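You operate a simulated robot arm through the tools that you are given. There is no shell and no other tool. Be economical: measure what you need, move in short steps, check, and stop when the job is done.

Carry out the task below with a simulated robot arm. There is one attempt and no reset: what you move stays moved.

Task
Clear the green press, rack its vial and wipe the stain beside the press.
Fine: lever up, then yellow holder out, vial in the free well of the green rack; use the red pad and put it back; leave the other vials alone.
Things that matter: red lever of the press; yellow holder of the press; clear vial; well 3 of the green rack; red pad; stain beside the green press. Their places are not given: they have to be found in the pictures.

Only the result counts: the job must be done as asked and must still hold three seconds after the hand-in. Knocking over, shifting, dropping, spilling or breaking anything else fails it.

Robot
A 7-joint arm with a two-finger parallel gripper, fixed in place. Base frame: the origin is at the foot of the arm, x ahead of it, y to its left, z up. Lengths are in cm, angles in degrees, forces in N, time in s.
Its first joint turns from -66.0 to 66.0 degrees. Payload 2.4 kg.
Tool frame: the origin (TCP) lies between the finger pads and is the grasp point; the fingertips stand 3 cm ahead of it; z points along the fingers, y is the line along which they close. Largest opening 9.4 cm; finger width 2.8, thickness 1; the body of the gripper, 5 by 9.6 cm, starts 5.5 cm behind the TCP.
Orientation is told as [roll, pitch, yaw] about the base's x, y, z axes, in that order, counted from this pose: with the fingers straight down and closing along the base's y, the tool's x points along the base's -x, its y along +y and its z along -z.

Tools
- The arm moves only by the tool play_rows. Its argument "rows" is a list of rows, each an object of numbers (a shift or turn left out is 0, a gripper value left out holds the last): "x", "y", "z": the shift along the tool's x, y, z in units of 20 mm (1.0 is 20 mm); "rx", "ry", "rz": the turn, a rotation vector about the tool's x, y, z in units of 5 degrees (1.0 is 5 degrees); "claw": the opening, from 0 (shut) to 1 (fully open). In form: [{"x": .., "y": .., "z": .., "rx": .., "ry": .., "rz": .., "claw": ..}, ...]. A call has 1 to 8 rows; each row shifts and turns the commanded pose from where the row before left it, along the tool's axes as they then stand. A call with a number of a shift or a turn outside -1 to 1 is refused whole. A row lasts 0.2 s, in which the tool goes at most 5 cm and 8.6 degrees; a call with a longer step from one row to the next is refused whole, and so is a gripper value outside its range. Where a pose cannot be reached the arm comes as near as it can. A force on the tool above 60 N (or 10 N above the force at the start of the call, whichever is more), or a blocked arm, ends the call early, and 0.2 s more pass. Each finger travels about 15.3 cm/s and halts on what it meets, pressing with about 34 N; the grip force reading is that of the motor and also rises with nothing between the fingers. The clock runs only during rows and for 0.2 s after the last one: add rows that do not move to give the fingers time. The reply holds the time, the measured pose of the TCP, the force on the tool along the base axes, the opening and the grip force, in the units named above and with some noise.
- Cameras (640 x 400 px; columns grow to the right, rows downward): "scene" is fixed at [4.23, 47.47, 145.71]; the picture's right is [-0.71, -0.70, 0.00], its down [-0.32, 0.32, -0.89] and it looks along [0.63, -0.64, -0.45] (base axes); focal length 292 px, centre (320, 200). "wrist" rides on the gripper at [7.6, 1.4, -10.2] in the tool frame; the picture's right is [-0.18, 0.98, 0.00], its down [-0.75, -0.14, -0.64] and it looks along [-0.63, -0.12, 0.77] (tool axes); focal length 243 px, centre (320, 200).
- capture(camera): a new picture of that camera. The clock stands still meanwhile.
- locate(camera, pixels): for up to 12 pixels [column, row] of the newest picture of that camera ("zoom" is the newest enlarged one), the place [x, y, z] in the base frame of the surface seen there, good to about 0.2 cm. The clock stands still meanwhile.
- close_up(camera, box): a new picture of the part [left, top, right, bottom] of that camera's present view, enlarged. The clock stands still meanwhile.
- hand_in(): hands the job in; it is judged then, once.

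Work in short steps. Measure before you move; look again where a grasp or a placing could have gone wrong, and mend it. You have 80 turns and 46 pictures in all, those below and enlarged ones among them. Open the gripper and draw the arm clear of the work before you hand the job in, unless the task says otherwise; then end with one line.

The tools are called as a command line: name --argument value ..., lists and objects as JSON in quotes. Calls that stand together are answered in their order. play_rows: Moves the arm, as the interface text tells. Its arguments: {"type":"object","properties":{"rows":{"type":"array","items":{"type":"object","properties":{"x":{"type":"number"},"y":{"type":"number"},"z":{"type":"number"},"rx":{"type":"number"},"ry":{"type":"number"},"rz":{"type":"number"},"claw":{"type":"number"}}}}},"required":["rows"]} The other tools are called the same way: capture (camera) takes a picture; locate (camera, pixels) gives the place of the surface under pixels of a picture; close_up (camera, box) takes an enlarged picture of a part of a camera's view; hand_in () hands the job in.

At the start:

```text
clock: 0.0
tcp_pos: [35.35, 8.08, 132.53]
tcp_rot: [0.1, 0.0, 0.0]
wrist_force: [0.8, -0.1, 0.2]
gripper_width: 9.4
grip_force: 0.0
```

scene: 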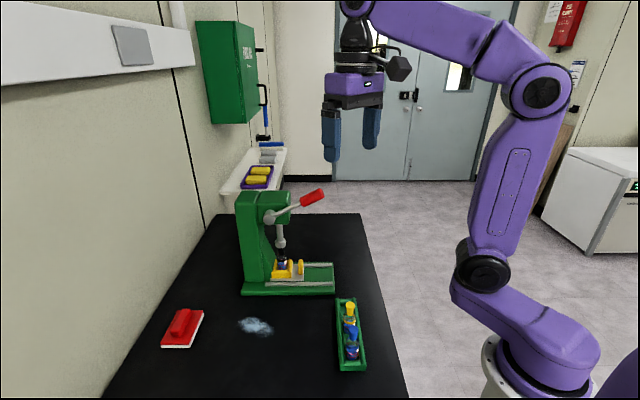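
wrist: 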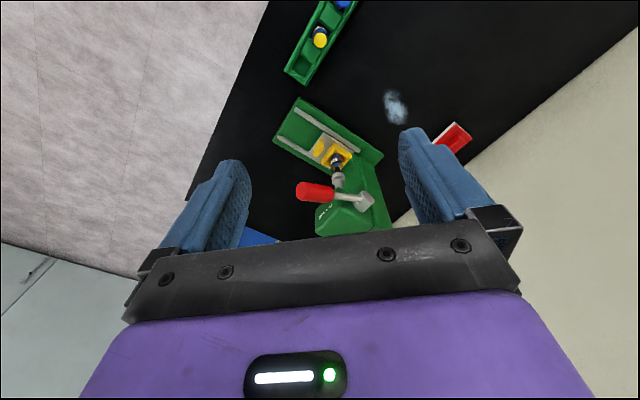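

The scene shows the press around (275,250), rack (350,335), pad (183,328), stain (256,326). I take close-ups to measure.

close_up --camera "scene" --box '[220, 180, 348, 300]'

locate --camera "scene" --pixels '[[183, 322], [165, 345], [190, 347], [203, 312], [180, 312], [240, 320], [272, 330], [256, 318], [256, 334], [338, 300], [365, 368], [340, 370]]'

locate --camera "zoom" --pixels '[[460, 85], [510, 60], [420, 100], [250, 180], [300, 310], [310, 440], [400, 445], [270, 450], [340, 430], [560, 480], [110, 80], [120, 560]]'

```text
3.33 times, centred on (284, 240) of scene
```

zoom: 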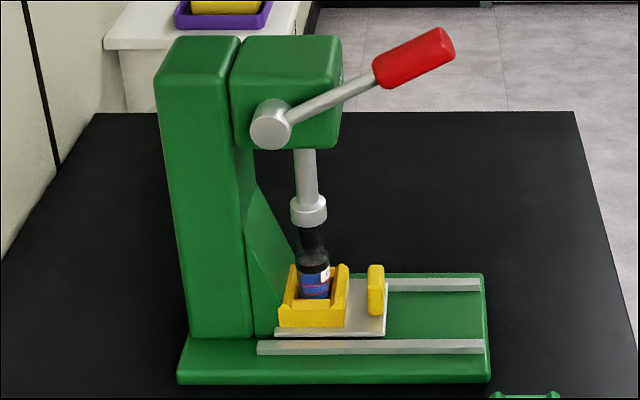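

```text
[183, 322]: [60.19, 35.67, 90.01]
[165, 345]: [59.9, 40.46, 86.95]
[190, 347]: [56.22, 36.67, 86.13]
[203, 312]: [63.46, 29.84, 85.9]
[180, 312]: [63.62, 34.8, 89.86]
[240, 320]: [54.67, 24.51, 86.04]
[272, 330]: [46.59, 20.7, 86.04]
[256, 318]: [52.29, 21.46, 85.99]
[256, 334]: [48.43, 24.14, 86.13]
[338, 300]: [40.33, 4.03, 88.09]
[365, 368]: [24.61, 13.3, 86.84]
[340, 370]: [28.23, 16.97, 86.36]
```

```text
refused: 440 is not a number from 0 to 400
```

The zoom picture is 640x400: lever knob at (415,58), holder at (312,300), holder grip tab at (376,290). I locate these.

locate --camera "zoom" --pixels '[[415, 58], [445, 40], [385, 72], [270, 125], [345, 95], [376, 270], [376, 300], [312, 285], [315, 320], [350, 325], [340, 275], [440, 348]]'

locate --camera "zoom" --pixels '[[309, 210], [305, 160], [205, 45], [290, 45], [200, 330], [480, 375], [480, 278], [180, 380], [312, 265], [460, 310], [240, 50], [335, 50]]'

close_up --camera "scene" --box '[300, 290, 400, 380]'

```text
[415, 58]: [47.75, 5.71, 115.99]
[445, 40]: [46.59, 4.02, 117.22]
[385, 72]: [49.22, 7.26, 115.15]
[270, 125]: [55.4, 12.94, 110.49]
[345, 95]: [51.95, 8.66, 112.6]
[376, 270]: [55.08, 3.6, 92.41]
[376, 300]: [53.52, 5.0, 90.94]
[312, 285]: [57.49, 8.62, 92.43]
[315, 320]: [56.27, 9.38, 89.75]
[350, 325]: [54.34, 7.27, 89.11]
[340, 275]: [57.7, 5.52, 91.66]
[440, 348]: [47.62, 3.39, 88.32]
```

```text
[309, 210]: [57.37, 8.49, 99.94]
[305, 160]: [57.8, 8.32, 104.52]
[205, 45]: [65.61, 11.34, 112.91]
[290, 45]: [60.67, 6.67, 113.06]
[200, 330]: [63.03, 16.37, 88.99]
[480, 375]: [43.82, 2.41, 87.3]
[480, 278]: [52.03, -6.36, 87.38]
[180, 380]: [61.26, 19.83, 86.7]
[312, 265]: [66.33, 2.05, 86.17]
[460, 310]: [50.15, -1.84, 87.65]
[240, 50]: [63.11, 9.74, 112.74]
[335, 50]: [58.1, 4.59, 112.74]
```

```text
4.44 times, centred on (350, 335) of scene
```

zoom: 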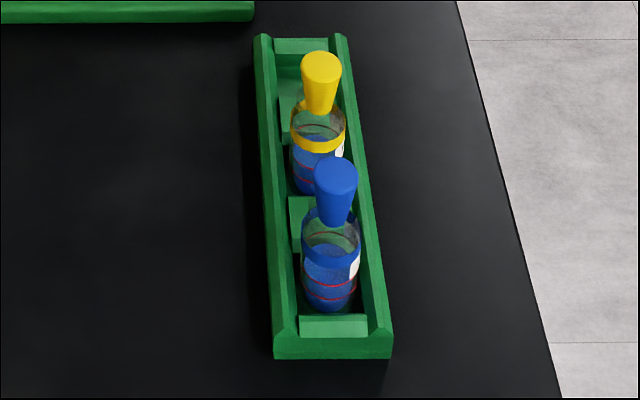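

Rail direction is 45° in plan, opening toward (-x,-y); lever knob centre about (48.4,5.0,115.5), hub at (55.4,12.9,110.5). I turn the tool to yaw +45 so the fingers close along the lever axis.

play_rows --rows '[{"rz": -1}, {"rz": -1}, {"rz": -1}, {"rz": -1}, {"rz": -1}, {"rz": -1}, {"rz": -1}, {"rz": -1}]'

```text
clock: 1.8
tcp_pos: [35.57, 7.92, 132.48]
tcp_rot: [0.0, 0.0, 40.1]
wrist_force: [0.4, 0.0, 0.1]
gripper_width: 9.38
grip_force: 0.1
```

Yaw is at 40. I finish the turn and move above the knob, staying high.

play_rows --rows '[{"rz": -1}, {"x": -0.58, "y": -0.925, "z": 0.5}, {"x": -0.58, "y": -0.925, "z": 0.5}, {"x": -0.58, "y": -0.925, "z": 0.5}, {"x": -0.58, "y": -0.925, "z": 0.5}, {"x": -0.58, "y": -0.925, "z": 0.5}, {"x": -0.58, "y": -0.925, "z": 0.5}]'

capture --camera "wrist"

capture --camera "scene"

```text
clock: 3.4
tcp_pos: [48.42, 5.27, 126.45]
tcp_rot: [-0.1, 0.1, 45.0]
wrist_force: [0.3, 0.5, 0.5]
gripper_width: 9.37
grip_force: 0.1
```

```text
41 pictures are left
```

wrist: 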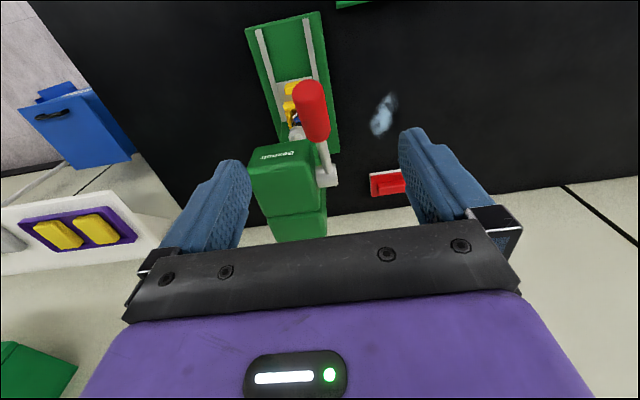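

```text
40 pictures are left
```

scene: 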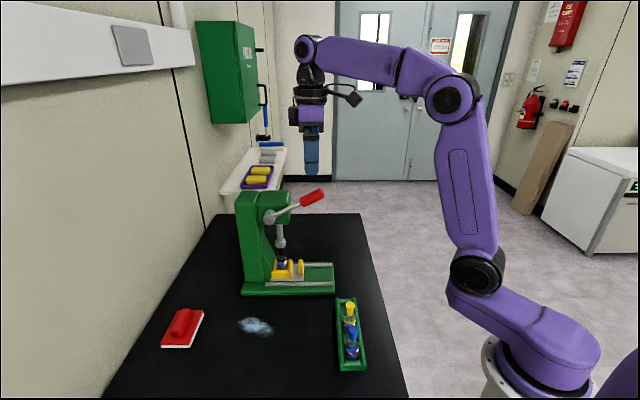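

Wrist shows the knob spanning (310,85)-(318,140) with the shaft to (327,175). I locate it precisely.

locate --camera "wrist" --pixels '[[308, 90], [312, 110], [316, 132], [300, 110], [324, 110], [325, 155], [330, 172], [290, 165], [318, 160], [285, 95], [287, 110], [375, 115]]'

```text
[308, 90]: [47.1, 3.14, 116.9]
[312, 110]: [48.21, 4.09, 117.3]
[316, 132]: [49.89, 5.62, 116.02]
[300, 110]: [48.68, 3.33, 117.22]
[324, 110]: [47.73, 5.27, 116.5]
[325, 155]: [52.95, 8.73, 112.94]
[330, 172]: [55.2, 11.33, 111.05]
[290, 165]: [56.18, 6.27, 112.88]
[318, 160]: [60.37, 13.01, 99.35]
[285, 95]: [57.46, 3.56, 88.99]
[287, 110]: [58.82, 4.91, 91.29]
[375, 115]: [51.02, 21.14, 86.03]
```

Knob centre is about (48.5,4.5,116). I descend straddling it (fingers open), then close.

play_rows --rows '[{"x": 0.25, "y": -0.3, "z": 0.8}, {"z": 0.9}, {"z": 0.9}, {"z": 0.9}, {"z": 0.9}, {"z": 0.8}]'

play_rows --rows '[{"claw": 0.3}, {"claw": 0.2}, {"claw": 0.1}, {}]'

capture --camera "scene"

```text
clock: 4.8
tcp_pos: [48.22, 4.4, 115.97]
tcp_rot: [0.0, 0.0, 45.0]
wrist_force: [0.7, -0.3, -0.3]
gripper_width: 9.41
grip_force: 0.1
```

```text
clock: 5.8
tcp_pos: [48.34, 4.16, 116.02]
tcp_rot: [-0.1, 0.0, 45.0]
wrist_force: [16.0, -7.4, -5.1]
gripper_width: 2.96
grip_force: 44.9
```

```text
39 pictures are left
```

scene: 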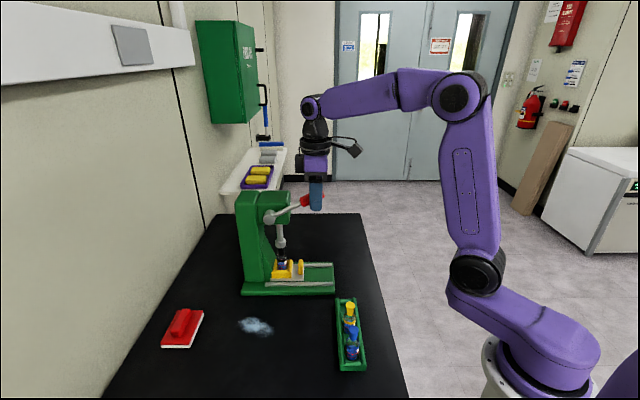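

Gripped (width 2.96) with a 16 N sideways bias, so I recentre slightly and lift the lever along its arc about 20°.

play_rows --rows '[{"y": -0.15}, {"x": -0.26, "z": -0.48}, {"x": -0.3, "z": -0.455}, {"x": -0.34, "z": -0.427}, {"x": -0.375, "z": -0.395}]'

close_up --camera "scene" --box '[220, 170, 348, 300]'

```text
clock: 7.0
tcp_pos: [50.17, 6.03, 119.57]
tcp_rot: [0.2, 0.1, 45.1]
wrist_force: [-4.1, -1.7, -10.3]
gripper_width: 2.97
grip_force: 45.3
```

```text
3.08 times, centred on (284, 235) of scene
```

zoom: 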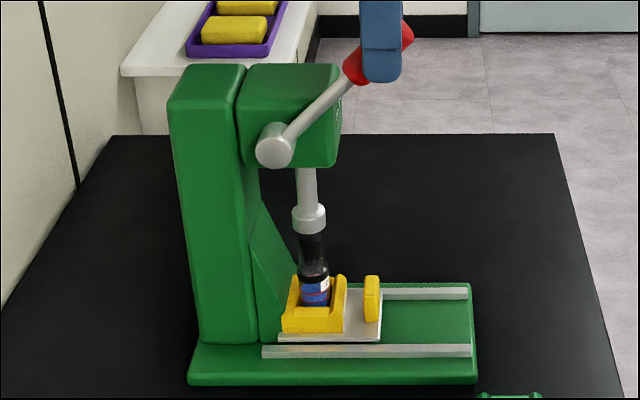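

The lever follows (about 46°), with the ram still near the cap. I continue along the arc.

play_rows --rows '[{"x": -0.41, "z": -0.357}, {"x": -0.44, "z": -0.32}, {"x": -0.467, "z": -0.28}, {"x": -0.49, "z": -0.239}]'

close_up --camera "scene" --box '[220, 170, 348, 300]'

```text
clock: 8.0
tcp_pos: [52.63, 8.58, 122.2]
tcp_rot: [0.1, 0.2, 45.0]
wrist_force: [-17.5, 0.8, -1.4]
gripper_width: 2.52
grip_force: 44.8
```

```text
3.08 times, centred on (284, 235) of scene
```

zoom: 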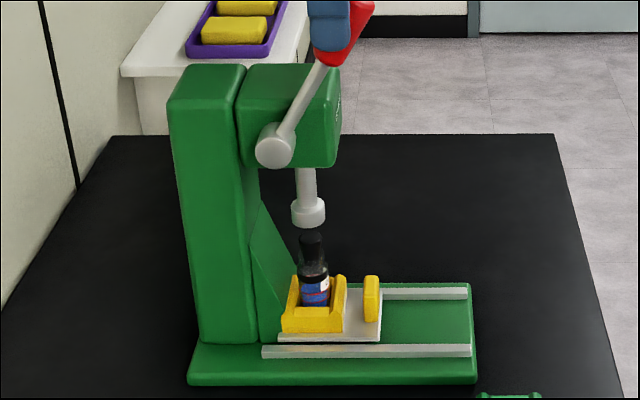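

Ram is lifting, but the knob has slipped to the outer edge of the fingers. I open and check whether the lever stays.

play_rows --rows '[{"claw": 0.5}, {"claw": 0.5}, {}]'

close_up --camera "scene" --box '[220, 150, 348, 280]'

```text
clock: 8.8
tcp_pos: [52.88, 8.65, 122.14]
tcp_rot: [0.1, 0.0, 45.0]
wrist_force: [0.5, -0.5, 0.8]
gripper_width: 4.7
grip_force: 0.0
```

```text
3.08 times, centred on (284, 215) of scene
```

zoom: 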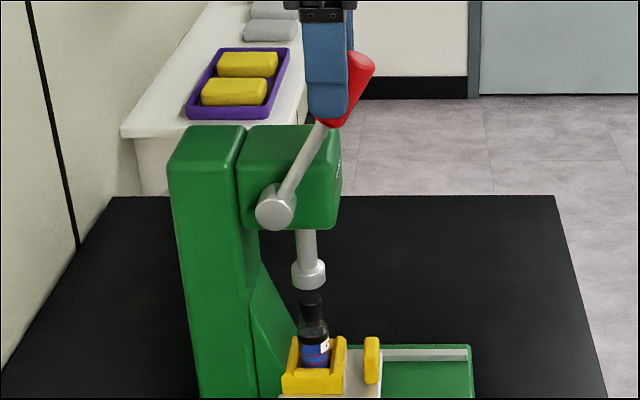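

Lever stays. I locate the knob now to regrip it properly.

locate --camera "zoom" --pixels '[[362, 65], [357, 85], [345, 110], [338, 122], [318, 140], [275, 205], [308, 265], [311, 300]]'

```text
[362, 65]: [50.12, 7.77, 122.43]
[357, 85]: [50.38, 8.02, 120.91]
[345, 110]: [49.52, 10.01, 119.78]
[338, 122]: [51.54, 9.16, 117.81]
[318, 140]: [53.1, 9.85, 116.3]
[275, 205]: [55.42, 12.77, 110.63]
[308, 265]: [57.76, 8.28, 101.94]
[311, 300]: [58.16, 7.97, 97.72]
```

Knob centre is near u just outside my fingers; I shift out and down, regrip, and continue the arc.

play_rows --rows '[{"x": 0.8, "z": 0.1}, {"z": 0.7}, {"claw": 0.15}, {}, {}]'

play_rows --rows '[{"x": -0.44, "z": -0.27}, {"x": -0.465, "z": -0.23}, {"x": -0.484, "z": -0.19}, {"x": -0.5, "z": -0.147}]'

close_up --camera "scene" --box '[220, 150, 348, 280]'

```text
clock: 10.0
tcp_pos: [51.68, 7.49, 120.47]
tcp_rot: [0.1, 0.0, 45.1]
wrist_force: [-16.8, 8.1, 5.8]
gripper_width: 2.67
grip_force: 44.7
```

```text
clock: 11.0
tcp_pos: [54.13, 10.06, 122.07]
tcp_rot: [0.0, 0.2, 45.1]
wrist_force: [-21.9, 8.8, -6.1]
gripper_width: 2.6
grip_force: 45.0
```

```text
3.08 times, centred on (284, 215) of scene
```

zoom: 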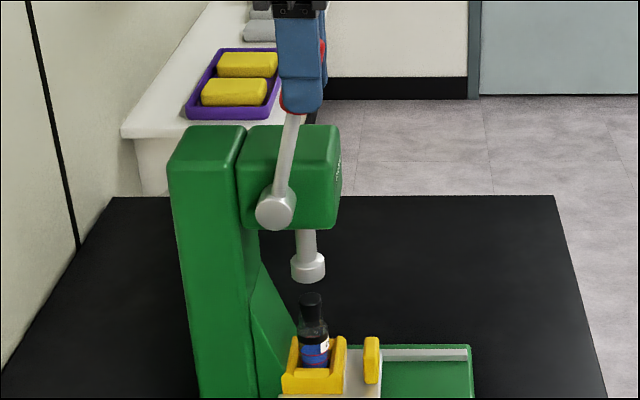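

Lever is near 77°. I push a little further to find its end stop.

play_rows --rows '[{"x": -0.5, "z": -0.08}, {"x": -0.5, "z": -0.04}, {"x": -0.5, "z": 0.0}]'

play_rows --rows '[{"claw": 0.5}, {}, {}]'

close_up --camera "scene" --box '[220, 150, 348, 280]'

```text
clock: 11.5
tcp_pos: [54.63, 10.52, 122.22]
tcp_rot: [0.7, 1.5, 44.7]
wrist_force: [-26.7, -5.0, -1.0]
gripper_width: 2.62
grip_force: 44.9
stopped in row 2: the force on the tool passed its limit (the readings are from after the stop); the commanded pose is now the measured one
```

```text
clock: 12.3
tcp_pos: [54.72, 10.61, 122.16]
tcp_rot: [0.7, 1.3, 44.8]
wrist_force: [0.9, -0.9, 0.4]
gripper_width: 4.68
grip_force: 0.1
```

```text
3.08 times, centred on (284, 215) of scene
```

zoom: 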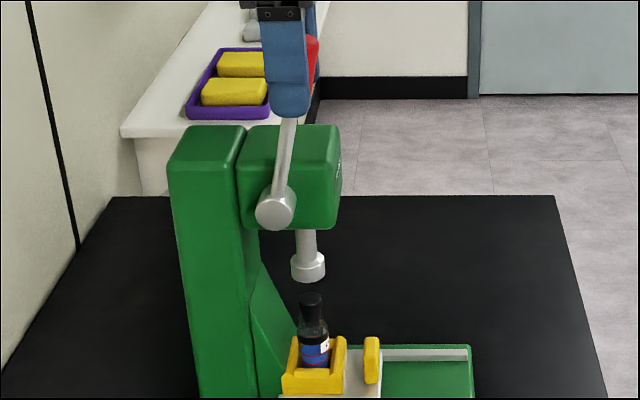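

Lever is at its stop (~80°) and the press did not shift. I rise off the knob, correct the small tilt and move out in front of the press to view the holder.

play_rows --rows '[{"z": -1}, {"z": -1}, {"z": -1}, {"z": -1, "rx": 0.1, "ry": 0.28}, {"x": 1}, {"x": 1, "y": -0.5}, {"x": 1, "y": -0.7}, {"x": 1, "y": -0.8}]'

play_rows --rows '[{"x": 1, "z": 1}, {"x": 1, "z": 1}, {"z": 1}, {"z": 1}, {"z": 1}, {"z": 1}, {"z": 1}]'

capture --camera "wrist"

```text
clock: 14.1
tcp_pos: [50.58, 2.11, 128.54]
tcp_rot: [0.2, 2.6, 44.8]
wrist_force: [-1.2, -0.1, 0.3]
gripper_width: 4.7
grip_force: 0.0
out of reach, approached as far as the arm can: row 3, 4
```

```text
clock: 15.7
tcp_pos: [47.41, -0.87, 114.67]
tcp_rot: [0.1, 2.6, 44.9]
wrist_force: [0.9, 0.2, -0.4]
gripper_width: 4.7
grip_force: 0.0
```

```text
33 pictures are left
```

wrist: 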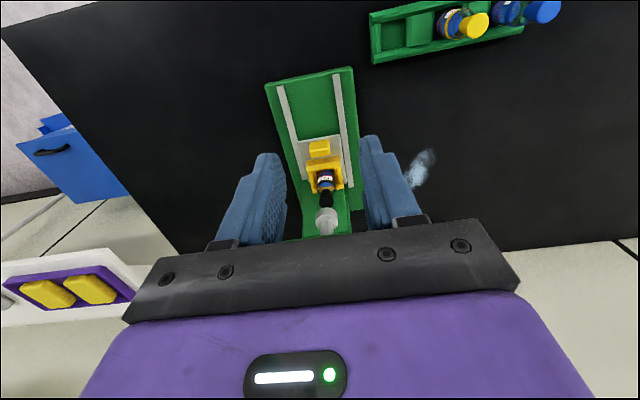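

The wrist view shows the tab at (319,150), holder with vial at (325,175); the rack's free well is at the end (415,30). I zoom in on the holder and measure.

close_up --camera "wrist" --box '[256, 60, 376, 240]'

locate --camera "wrist" --pixels '[[319, 152], [312, 147], [327, 147], [311, 168], [340, 166], [325, 180], [327, 193], [326, 215], [302, 140], [338, 135], [318, 90], [345, 120]]'

locate --camera "wrist" --pixels '[[375, 15], [380, 60], [405, 30], [420, 28], [390, 35], [430, 22], [410, 45], [450, 25], [475, 25], [525, 28], [415, 15], [440, 40]]'

```text
2.22 times, centred on (316, 150) of wrist
```

zoom: 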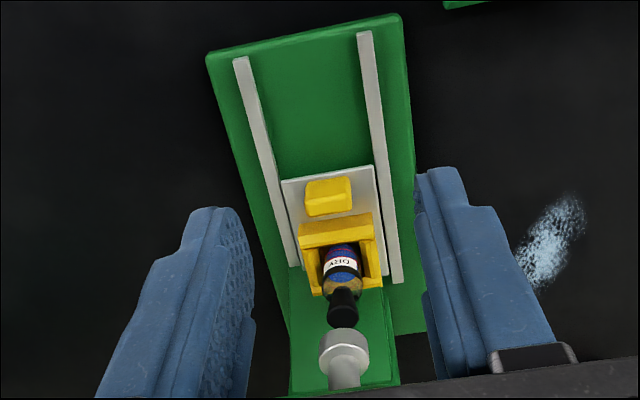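

```text
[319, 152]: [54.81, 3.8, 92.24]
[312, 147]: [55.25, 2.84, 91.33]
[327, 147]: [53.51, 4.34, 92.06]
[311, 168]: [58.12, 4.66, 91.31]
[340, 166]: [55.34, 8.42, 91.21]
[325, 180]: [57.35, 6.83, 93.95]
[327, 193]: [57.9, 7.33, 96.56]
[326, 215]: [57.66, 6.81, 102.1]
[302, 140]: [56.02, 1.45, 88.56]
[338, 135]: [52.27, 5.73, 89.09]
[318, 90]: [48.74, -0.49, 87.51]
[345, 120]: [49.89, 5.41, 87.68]
```

```text
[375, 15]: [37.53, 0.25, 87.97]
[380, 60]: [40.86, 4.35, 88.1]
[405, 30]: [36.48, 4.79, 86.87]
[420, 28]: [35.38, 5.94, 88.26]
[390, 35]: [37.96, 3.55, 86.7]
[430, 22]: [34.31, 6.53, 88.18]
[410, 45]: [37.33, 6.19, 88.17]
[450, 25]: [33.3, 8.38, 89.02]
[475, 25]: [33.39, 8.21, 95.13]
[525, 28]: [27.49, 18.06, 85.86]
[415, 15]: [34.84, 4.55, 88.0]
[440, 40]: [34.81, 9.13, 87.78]
```

The tab is about (54.6,3.7,89–92.3), 3 cm wide across the rail. I tilt the tool 15° so the body stays clear of the press head and approach along the tool axis.

play_rows --rows '[{"ry": -0.88, "y": -0.5, "claw": 0.45}, {"ry": -0.88, "y": -0.45}, {"ry": -0.88, "x": -0.35}, {"ry": -0.88, "x": -0.35}, {"z": 1}, {"z": 1}, {"z": 1}, {"z": 1}]'

play_rows --rows '[{"z": 1}, {"z": 1}, {"z": 1}, {"z": 1}]'

capture --camera "wrist"

```text
clock: 17.5
tcp_pos: [51.09, 0.32, 107.02]
tcp_rot: [0.1, -15.1, 44.8]
wrist_force: [-0.1, 0.3, -0.6]
gripper_width: 4.21
grip_force: 0.0
```

```text
clock: 18.5
tcp_pos: [52.49, 1.45, 99.58]
tcp_rot: [0.2, -15.1, 44.7]
wrist_force: [0.0, 0.3, -0.2]
gripper_width: 4.24
grip_force: 0.1
```

```text
31 pictures are left
```

wrist: 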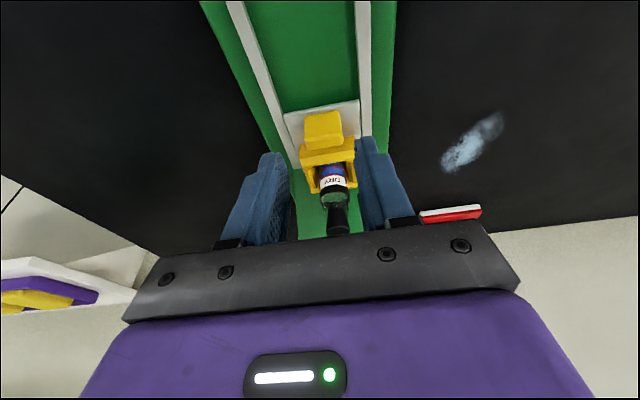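

On track; I verify the tab centre before the final approach.

locate --camera "wrist" --pixels '[[306, 125], [323, 125], [341, 125], [323, 142], [290, 125], [356, 115], [302, 155], [353, 150], [312, 188], [355, 185], [333, 180], [337, 212]]'

```text
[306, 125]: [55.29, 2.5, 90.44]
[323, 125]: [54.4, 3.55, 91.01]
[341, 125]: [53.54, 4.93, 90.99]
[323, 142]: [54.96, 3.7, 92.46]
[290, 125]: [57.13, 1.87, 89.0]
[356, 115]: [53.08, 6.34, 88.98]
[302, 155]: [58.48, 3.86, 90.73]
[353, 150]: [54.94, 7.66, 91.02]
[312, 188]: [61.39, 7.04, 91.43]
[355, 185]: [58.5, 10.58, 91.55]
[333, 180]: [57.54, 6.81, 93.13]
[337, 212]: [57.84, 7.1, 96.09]
```

Tab v-centre 35.9 and front face u≈-41; I go in and close on it.

play_rows --rows '[{"z": 0.93, "x": -0.17, "y": 0.05}, {"z": 0.93, "x": -0.18, "y": 0.05}, {"z": 0.93}, {"z": 0.93}, {"claw": 0.2}, {"claw": 0.2}, {}]'

capture --camera "scene"

```text
clock: 20.1
tcp_pos: [54.25, 3.42, 92.56]
tcp_rot: [0.0, -15.2, 44.8]
wrist_force: [-10.6, -2.1, 37.1]
gripper_width: 3.17
grip_force: 45.3
```

```text
30 pictures are left
```

scene: 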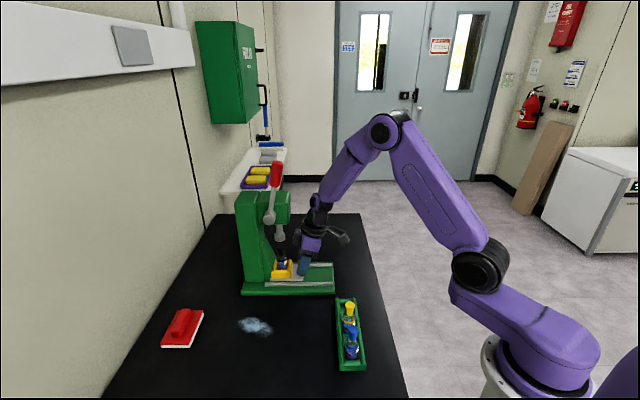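

There is 37 N upward force (tips pressing the plate), so I ease up slightly and regrip.

play_rows --rows '[{"claw": 0.4}, {"z": -0.2}, {"claw": 0.2}, {}, {}]'

```text
clock: 21.3
tcp_pos: [54.21, 3.29, 92.53]
tcp_rot: [0.2, -14.9, 44.6]
wrist_force: [8.9, -8.0, -29.9]
gripper_width: 3.18
grip_force: 44.7
```

Now slightly pulling up; I relax 0.2 cm and pull the holder out along the rail by 3 cm.

play_rows --rows '[{"z": 0.09}, {"x": 0.483, "z": -0.13}, {"x": 0.483, "z": -0.13}, {"x": 0.483, "z": -0.13}, {}]'

close_up --camera "scene" --box '[220, 180, 348, 300]'

```text
clock: 22.5
tcp_pos: [52.15, 1.4, 92.66]
tcp_rot: [0.0, -15.2, 44.8]
wrist_force: [4.6, -4.1, 12.3]
gripper_width: 3.19
grip_force: 45.3
```

```text
3.33 times, centred on (284, 240) of scene
```

zoom: 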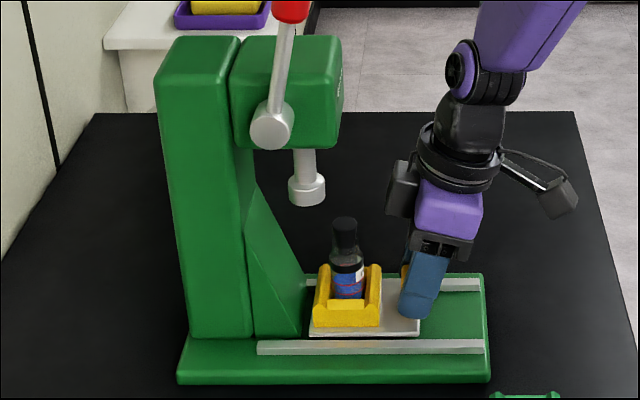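

The holder slides smoothly. I pull further.

play_rows --rows '[{"x": 0.483, "z": -0.13}, {"x": 0.483, "z": -0.13}, {"x": 0.483, "z": -0.13}, {"x": 0.4, "z": -0.1}, {}]'

close_up --camera "scene" --box '[220, 180, 348, 300]'

```text
clock: 23.7
tcp_pos: [49.56, -1.35, 92.67]
tcp_rot: [-0.2, -15.2, 44.8]
wrist_force: [8.5, -6.7, 33.4]
gripper_width: 3.17
grip_force: 45.7
```

```text
3.33 times, centred on (284, 240) of scene
```

zoom: 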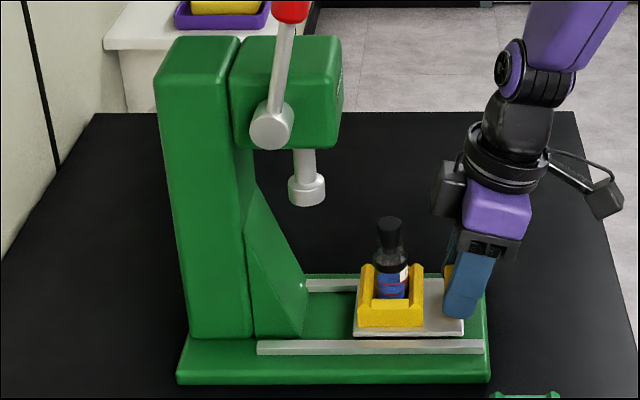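

Pulled 6.7 cm with no stop yet; I try another centimetre to find the end, easing the vertical load.

play_rows --rows '[{"x": 0.3, "z": -0.18}, {"x": 0.3, "z": -0.08}, {}]'

play_rows --rows '[{"claw": 0.5}, {"claw": 0.5}, {"z": -1}, {"z": -1}, {"z": -1}, {"z": -1}, {"z": -1}, {"z": -1}]'

capture --camera "wrist"

close_up --camera "scene" --box '[220, 180, 348, 300]'

```text
clock: 24.5
tcp_pos: [48.64, -2.28, 92.56]
tcp_rot: [0.0, -15.1, 44.7]
wrist_force: [12.2, -15.2, 12.4]
gripper_width: 3.17
grip_force: 45.4
```

```text
clock: 26.3
tcp_pos: [46.31, -4.4, 104.37]
tcp_rot: [0.1, -15.0, 44.8]
wrist_force: [0.4, 0.2, 0.0]
gripper_width: 4.73
grip_force: 0.0
```

```text
27 pictures are left
```

wrist: 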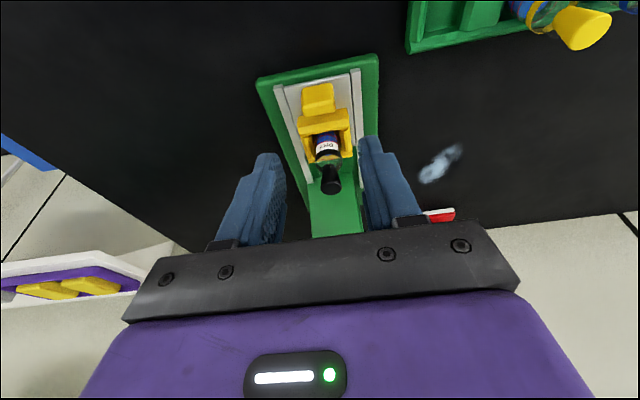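

```text
3.33 times, centred on (284, 240) of scene
```

zoom: 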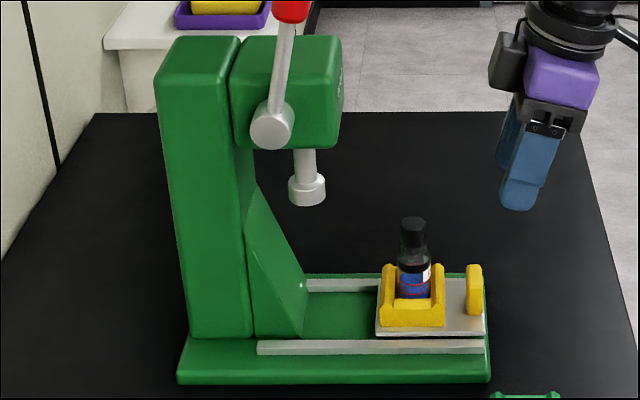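

The holder is out at the end of the rails, with the vial at zoom (412,260). I measure the vial.

locate --camera "zoom" --pixels '[[412, 222], [404, 238], [424, 238], [412, 255], [413, 275], [399, 275], [429, 275], [390, 290], [438, 285], [412, 310], [474, 285], [413, 245]]'

close_up --camera "wrist" --box '[270, 60, 390, 220]'

locate --camera "wrist" --pixels '[[331, 187], [322, 180], [340, 180], [330, 168], [327, 150], [316, 150], [339, 150], [324, 118], [305, 120], [348, 115], [308, 150], [350, 150]]'

```text
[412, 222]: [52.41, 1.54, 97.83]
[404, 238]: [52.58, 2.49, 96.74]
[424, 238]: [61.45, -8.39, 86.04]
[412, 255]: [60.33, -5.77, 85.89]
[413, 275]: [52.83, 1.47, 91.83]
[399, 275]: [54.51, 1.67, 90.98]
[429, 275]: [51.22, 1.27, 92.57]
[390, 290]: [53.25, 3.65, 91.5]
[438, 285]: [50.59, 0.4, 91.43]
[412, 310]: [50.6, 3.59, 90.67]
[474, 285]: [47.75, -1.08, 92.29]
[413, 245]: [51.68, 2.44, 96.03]
```

```text
2.50 times, centred on (330, 140) of wrist
```

zoom: 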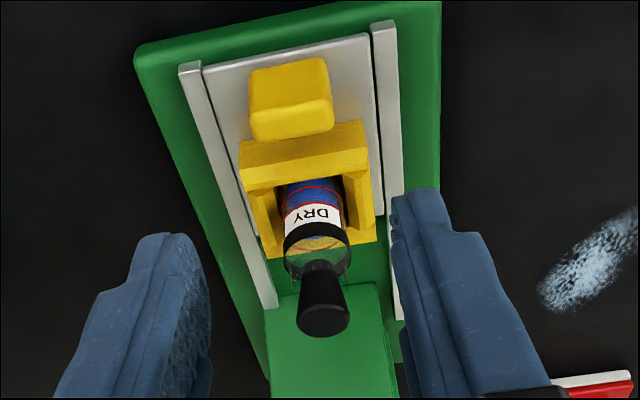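

```text
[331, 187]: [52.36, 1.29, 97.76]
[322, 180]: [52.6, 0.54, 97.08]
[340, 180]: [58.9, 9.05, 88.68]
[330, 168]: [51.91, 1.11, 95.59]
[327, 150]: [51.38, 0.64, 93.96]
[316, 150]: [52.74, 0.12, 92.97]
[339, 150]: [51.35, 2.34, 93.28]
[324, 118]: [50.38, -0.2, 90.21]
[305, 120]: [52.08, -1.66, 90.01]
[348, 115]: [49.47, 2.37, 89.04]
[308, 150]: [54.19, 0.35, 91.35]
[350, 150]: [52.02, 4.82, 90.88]
```

Vial axis is about (52.4,1.4), cap top z≈97.9. I level the tool and turn to yaw -45 (closing across the rack's width later), staying in front of the press.

play_rows --rows '[{"ry": 1, "z": -0.5}, {"ry": 1}, {"ry": 1}, {"rz": 1}, {"rz": 1}, {"rz": 1}, {"rz": 1}, {"rz": 1}]'

play_rows --rows '[{"rz": 1}, {"rz": 1}, {"rz": 1}, {"rz": 1}, {"rz": 1}, {"rz": 1}, {"rz": 1}, {"rz": 1}]'

play_rows --rows '[{"rz": 1}, {"rz": 1}, {"rz": 1}, {"rz": 1}, {"rz": 1}]'

capture --camera "wrist"

```text
clock: 28.1
tcp_pos: [46.18, -4.65, 105.33]
tcp_rot: [0.1, 0.0, 19.7]
wrist_force: [-0.3, 0.3, -0.1]
gripper_width: 4.71
grip_force: 0.1
```

```text
clock: 29.9
tcp_pos: [46.17, -4.68, 105.26]
tcp_rot: [0.1, 0.2, -20.3]
wrist_force: [0.1, -0.3, -0.2]
gripper_width: 4.7
grip_force: 0.1
```

```text
clock: 31.1
tcp_pos: [46.05, -4.58, 105.26]
tcp_rot: [0.0, 0.1, -45.2]
wrist_force: [-0.5, 0.0, 0.2]
gripper_width: 4.7
grip_force: 0.1
```

```text
24 pictures are left
```

wrist: 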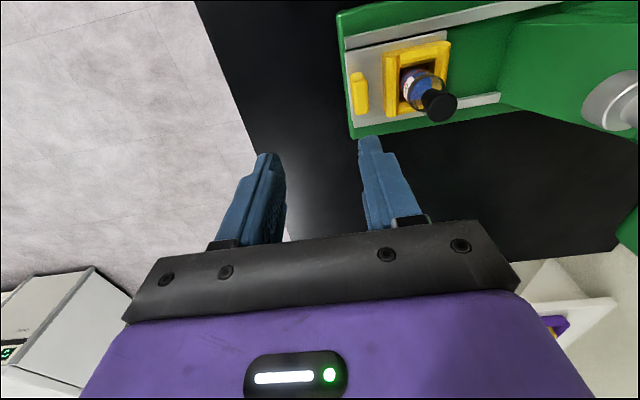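

I move over the vial at this height, with the opening cut to 4 cm.

play_rows --rows '[{"y": 0.9, "claw": 0.43}, {"y": 0.9}, {"y": 0.9}, {"y": 0.9}, {"y": 0.76, "x": -0.12}, {"z": 0.7}]'

capture --camera "wrist"

capture --camera "scene"

```text
clock: 32.5
tcp_pos: [52.7, 1.29, 103.92]
tcp_rot: [0.0, 0.1, -45.2]
wrist_force: [-0.2, 0.4, -0.2]
gripper_width: 4.04
grip_force: 0.1
```

```text
23 pictures are left
```

wrist: 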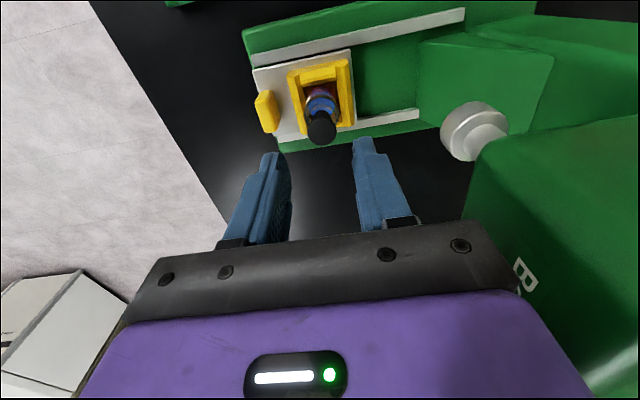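

```text
22 pictures are left
```

scene: 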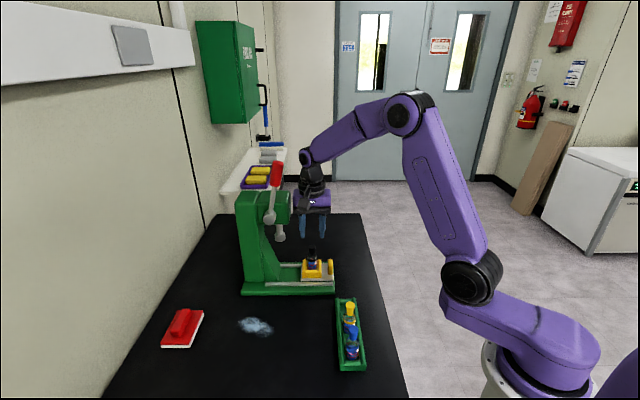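

Cap at wrist (321,128). I recheck its position.

locate --camera "wrist" --pixels '[[321, 132], [312, 128], [332, 128], [321, 118], [321, 106], [309, 103], [336, 103], [310, 75], [345, 85], [296, 110]]'

```text
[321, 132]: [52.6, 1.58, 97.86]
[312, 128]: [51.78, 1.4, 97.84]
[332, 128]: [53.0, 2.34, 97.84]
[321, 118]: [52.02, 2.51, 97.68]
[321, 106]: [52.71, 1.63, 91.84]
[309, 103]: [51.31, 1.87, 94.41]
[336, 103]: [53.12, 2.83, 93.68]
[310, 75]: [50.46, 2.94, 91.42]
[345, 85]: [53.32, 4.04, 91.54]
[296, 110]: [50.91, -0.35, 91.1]
```

Vial axis ≈(52.4,1.75). I correct by 0.5 cm and descend to z≈95.2, then close.

play_rows --rows '[{"x": 0.25, "y": 0.03, "z": 0.86}, {"z": 0.9}, {"z": 0.9}, {"z": 0.9}, {"z": 0.8}]'

play_rows --rows '[{"claw": 0.3}, {"claw": 0.15}, {}, {}]'

close_up --camera "scene" --box '[240, 180, 368, 300]'

```text
clock: 33.7
tcp_pos: [52.03, 1.81, 95.06]
tcp_rot: [0.0, 0.1, -45.3]
wrist_force: [-0.3, 0.4, 0.5]
gripper_width: 4.04
grip_force: 0.0
```

```text
clock: 34.7
tcp_pos: [52.21, 1.89, 95.19]
tcp_rot: [0.3, 0.0, -45.1]
wrist_force: [12.5, 13.0, 0.5]
gripper_width: 2.58
grip_force: 34.2
```

```text
3.33 times, centred on (304, 240) of scene
```

zoom: 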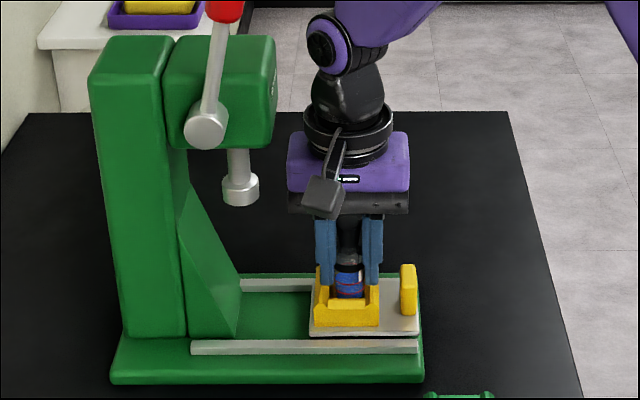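

Vial gripped (2.58 cm) with 18 N along the closing line; I relax that and lift 5 cm.

play_rows --rows '[{"y": 0.1}, {"z": -0.5}, {"z": -0.5}, {"z": -0.5}, {"z": -0.5}, {"z": -0.5}, {}]'

close_up --camera "scene" --box '[240, 180, 368, 300]'

```text
clock: 36.3
tcp_pos: [52.41, 2.04, 100.17]
tcp_rot: [0.0, 0.2, -45.2]
wrist_force: [0.9, 0.1, -0.4]
gripper_width: 2.58
grip_force: 34.2
```

```text
3.33 times, centred on (304, 240) of scene
```

zoom: 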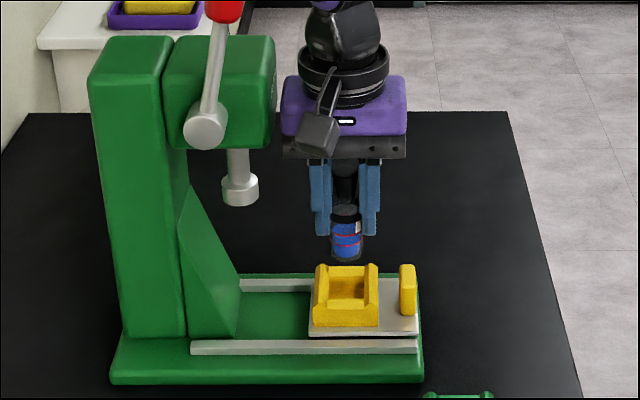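

Vial is lifted clear. I measure its bottom and look at the rack from the scene camera.

locate --camera "zoom" --pixels '[[346, 258], [346, 250], [346, 225], [345, 212]]'

close_up --camera "scene" --box '[310, 285, 390, 380]'

locate --camera "zoom" --pixels '[[300, 55], [265, 55], [300, 75], [285, 95], [290, 120], [295, 100], [300, 110], [345, 60], [350, 100], [322, 60], [325, 170], [337, 180]]'

```text
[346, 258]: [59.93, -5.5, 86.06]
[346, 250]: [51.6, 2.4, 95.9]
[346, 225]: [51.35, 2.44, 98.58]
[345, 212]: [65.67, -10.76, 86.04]
```

```text
4.21 times, centred on (350, 332) of scene
```

zoom: 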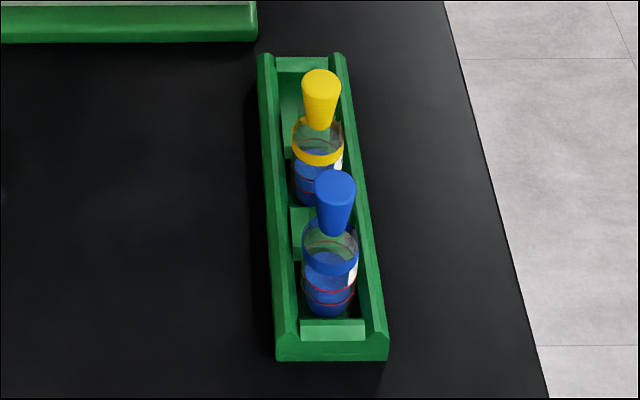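

```text
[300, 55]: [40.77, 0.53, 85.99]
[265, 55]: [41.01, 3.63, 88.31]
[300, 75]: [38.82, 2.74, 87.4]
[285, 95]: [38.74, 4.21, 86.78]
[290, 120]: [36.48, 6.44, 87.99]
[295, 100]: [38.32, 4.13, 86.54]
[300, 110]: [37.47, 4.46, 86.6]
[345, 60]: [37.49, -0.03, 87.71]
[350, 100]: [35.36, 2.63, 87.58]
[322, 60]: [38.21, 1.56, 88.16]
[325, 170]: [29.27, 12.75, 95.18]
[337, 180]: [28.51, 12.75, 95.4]
```

Well floor z≈86.6, free well around (37.3,4). I carry the vial there at height.

play_rows --rows '[{"y": -0.6, "z": -0.2}, {"x": 0.7, "y": -0.6, "z": -0.2}, {"x": 0.8, "y": -0.6}, {"x": 0.9, "y": -0.6}, {"x": 0.9, "y": -0.6}, {"x": 0.9, "y": -0.6}, {"x": 0.9, "y": -0.6}, {"x": 0.95, "y": -0.43}]'

capture --camera "wrist"

```text
clock: 38.1
tcp_pos: [36.91, 4.07, 101.18]
tcp_rot: [0.1, 0.2, -45.2]
wrist_force: [-0.5, -0.7, -0.4]
gripper_width: 2.62
grip_force: 34.0
```

```text
18 pictures are left
```

wrist: 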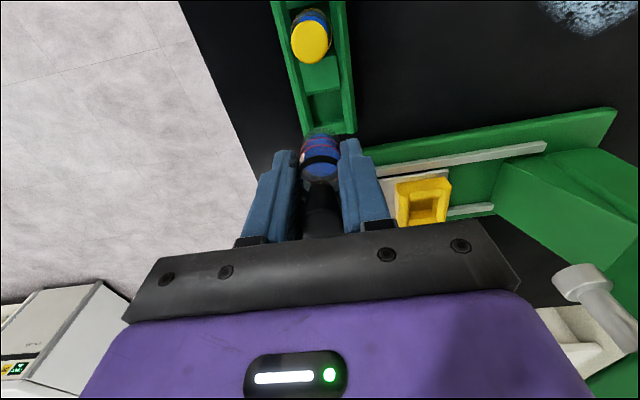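

The free well shows at (327,105) between divider (320,72) and the end wall (330,130). I zoom and measure.

close_up --camera "wrist" --box '[270, 0, 370, 160]'

locate --camera "wrist" --pixels '[[322, 90], [325, 100], [327, 112], [328, 122], [312, 105], [340, 102], [318, 70], [305, 75], [335, 65], [305, 120], [350, 110], [310, 45]]'

```text
2.50 times, centred on (320, 80) of wrist
```

zoom: 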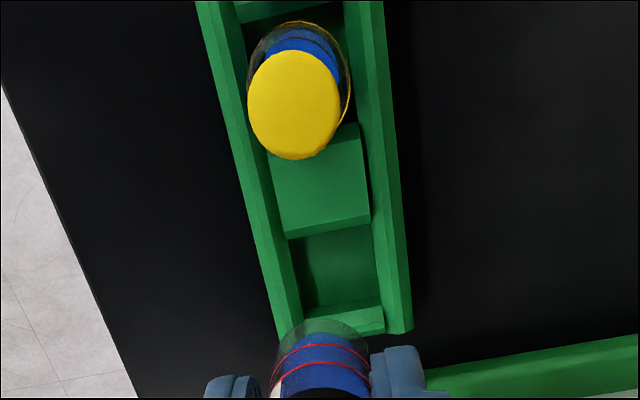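

```text
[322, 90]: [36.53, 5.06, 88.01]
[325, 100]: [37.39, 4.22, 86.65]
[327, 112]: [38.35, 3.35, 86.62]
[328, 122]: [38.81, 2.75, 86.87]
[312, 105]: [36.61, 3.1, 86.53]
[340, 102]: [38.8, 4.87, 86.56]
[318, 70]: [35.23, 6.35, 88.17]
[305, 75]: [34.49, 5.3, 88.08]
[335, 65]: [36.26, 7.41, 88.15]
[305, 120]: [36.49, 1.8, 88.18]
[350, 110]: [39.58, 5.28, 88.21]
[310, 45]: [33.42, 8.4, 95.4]
```

Well centre ≈(37.7,3.9), floor 86.6, about 3.1×2.8 cm. I measure the held vial's axis relative to the tool.

locate --camera "wrist" --pixels '[[320, 140], [320, 145], [320, 152], [320, 160], [320, 170], [310, 155], [330, 155], [320, 136]]'

close_up --camera "scene" --box '[310, 220, 400, 320]'

```text
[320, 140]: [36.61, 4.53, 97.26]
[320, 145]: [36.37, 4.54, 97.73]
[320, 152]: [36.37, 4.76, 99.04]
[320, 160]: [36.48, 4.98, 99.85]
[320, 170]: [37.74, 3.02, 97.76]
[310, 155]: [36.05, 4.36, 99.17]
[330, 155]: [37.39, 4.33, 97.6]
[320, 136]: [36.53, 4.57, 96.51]
```

```text
4.00 times, centred on (355, 270) of scene
```

zoom: 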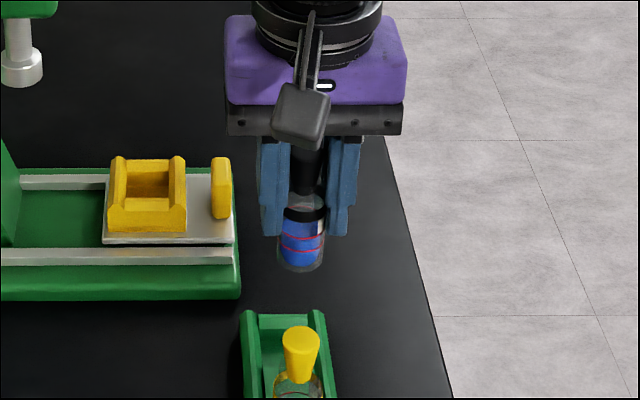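

Vial axis seems 0.2–0.5 cm toward +v of the TCP. I correct toward the well centre and lower to just above the rim, then check.

play_rows --rows '[{"x": -0.15, "y": 0.235}, {"z": 0.8}, {"z": 0.8}, {"z": 0.8}, {"z": 0.7}, {}]'

close_up --camera "wrist" --box '[260, 60, 390, 200]'

close_up --camera "scene" --box '[310, 260, 390, 330]'

```text
clock: 39.5
tcp_pos: [37.58, 4.12, 94.68]
tcp_rot: [0.1, 0.2, -45.2]
wrist_force: [-0.1, 0.0, 0.1]
gripper_width: 2.59
grip_force: 33.8
```

```text
2.86 times, centred on (325, 130) of wrist
```

zoom: 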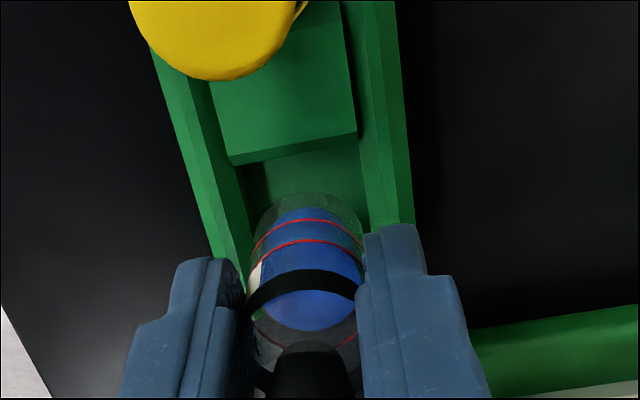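

```text
5.71 times, centred on (350, 295) of scene
```

zoom: 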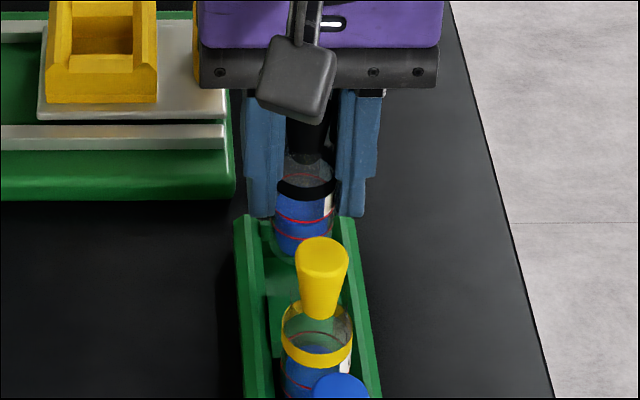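

Vial axis computes to v≈23.9, right over the well. I lower slowly toward the floor.

play_rows --rows '[{"z": 0.4}, {"z": 0.4}, {"z": 0.3}, {"z": 0.2}, {}]'

```text
clock: 40.7
tcp_pos: [37.79, 4.15, 92.12]
tcp_rot: [0.1, 0.0, -45.2]
wrist_force: [-1.1, 1.0, 6.3]
gripper_width: 2.61
grip_force: 33.9
```

A light 6 N contact begins; I view the situation.

close_up --camera "wrist" --box '[260, 60, 390, 200]'

close_up --camera "scene" --box '[310, 260, 390, 330]'

```text
2.86 times, centred on (325, 130) of wrist
```

zoom: 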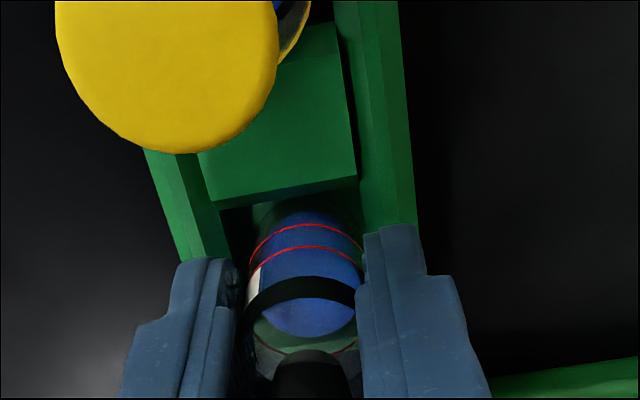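

```text
5.71 times, centred on (350, 295) of scene
```

zoom: 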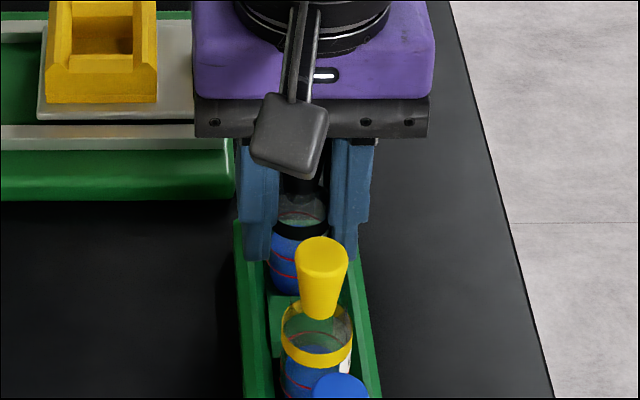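

The vial is inside the well, touching lightly on the end-block side. I nudge 0.15 cm away and lower gently.

play_rows --rows '[{"x": 0.07}, {"z": 0.1}, {"z": 0.1}, {}]'

```text
clock: 41.5
tcp_pos: [37.69, 4.24, 92.01]
tcp_rot: [0.3, -0.1, -45.1]
wrist_force: [-4.4, -4.1, 24.6]
gripper_width: 2.46
grip_force: 33.6
stopped in row 4: the force on the tool passed its limit (the readings are from after the stop); the commanded pose is now the measured one
```

Blocked at z=92.0, where the cap top computes to ≈94.8 — level with the seated yellow vial's — so it is on the floor. I release and rise.

play_rows --rows '[{"claw": 0.36}, {"claw": 0.42}, {}]'

play_rows --rows '[{"z": -0.4}, {"z": -0.5}, {"z": -0.8}, {"z": -0.9}, {"z": -0.9}, {"z": -0.9}, {"z": -0.9}]'

close_up --camera "scene" --box '[310, 270, 400, 380]'

capture --camera "wrist"

```text
clock: 42.3
tcp_pos: [37.73, 4.33, 91.8]
tcp_rot: [0.2, -0.1, -45.2]
wrist_force: [-1.1, -0.1, 1.0]
gripper_width: 3.94
grip_force: 0.1
```

```text
clock: 43.9
tcp_pos: [37.49, 4.44, 102.58]
tcp_rot: [0.2, -0.1, -45.2]
wrist_force: [0.0, 0.6, -0.3]
gripper_width: 3.94
grip_force: 0.1
```

```text
3.64 times, centred on (355, 325) of scene
```

zoom: 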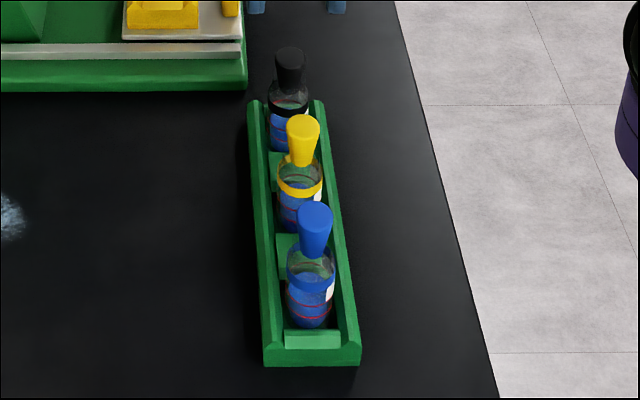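

```text
10 pictures are left
```

wrist: 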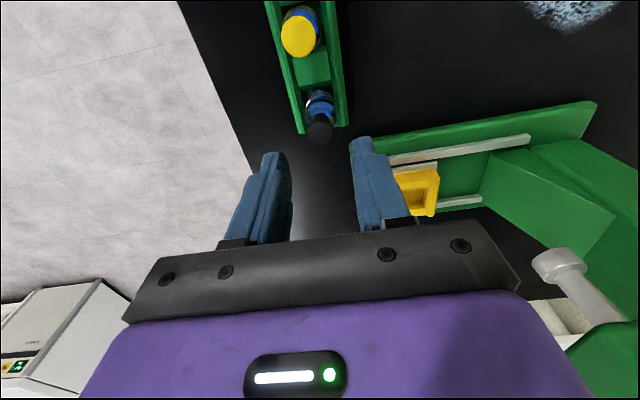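

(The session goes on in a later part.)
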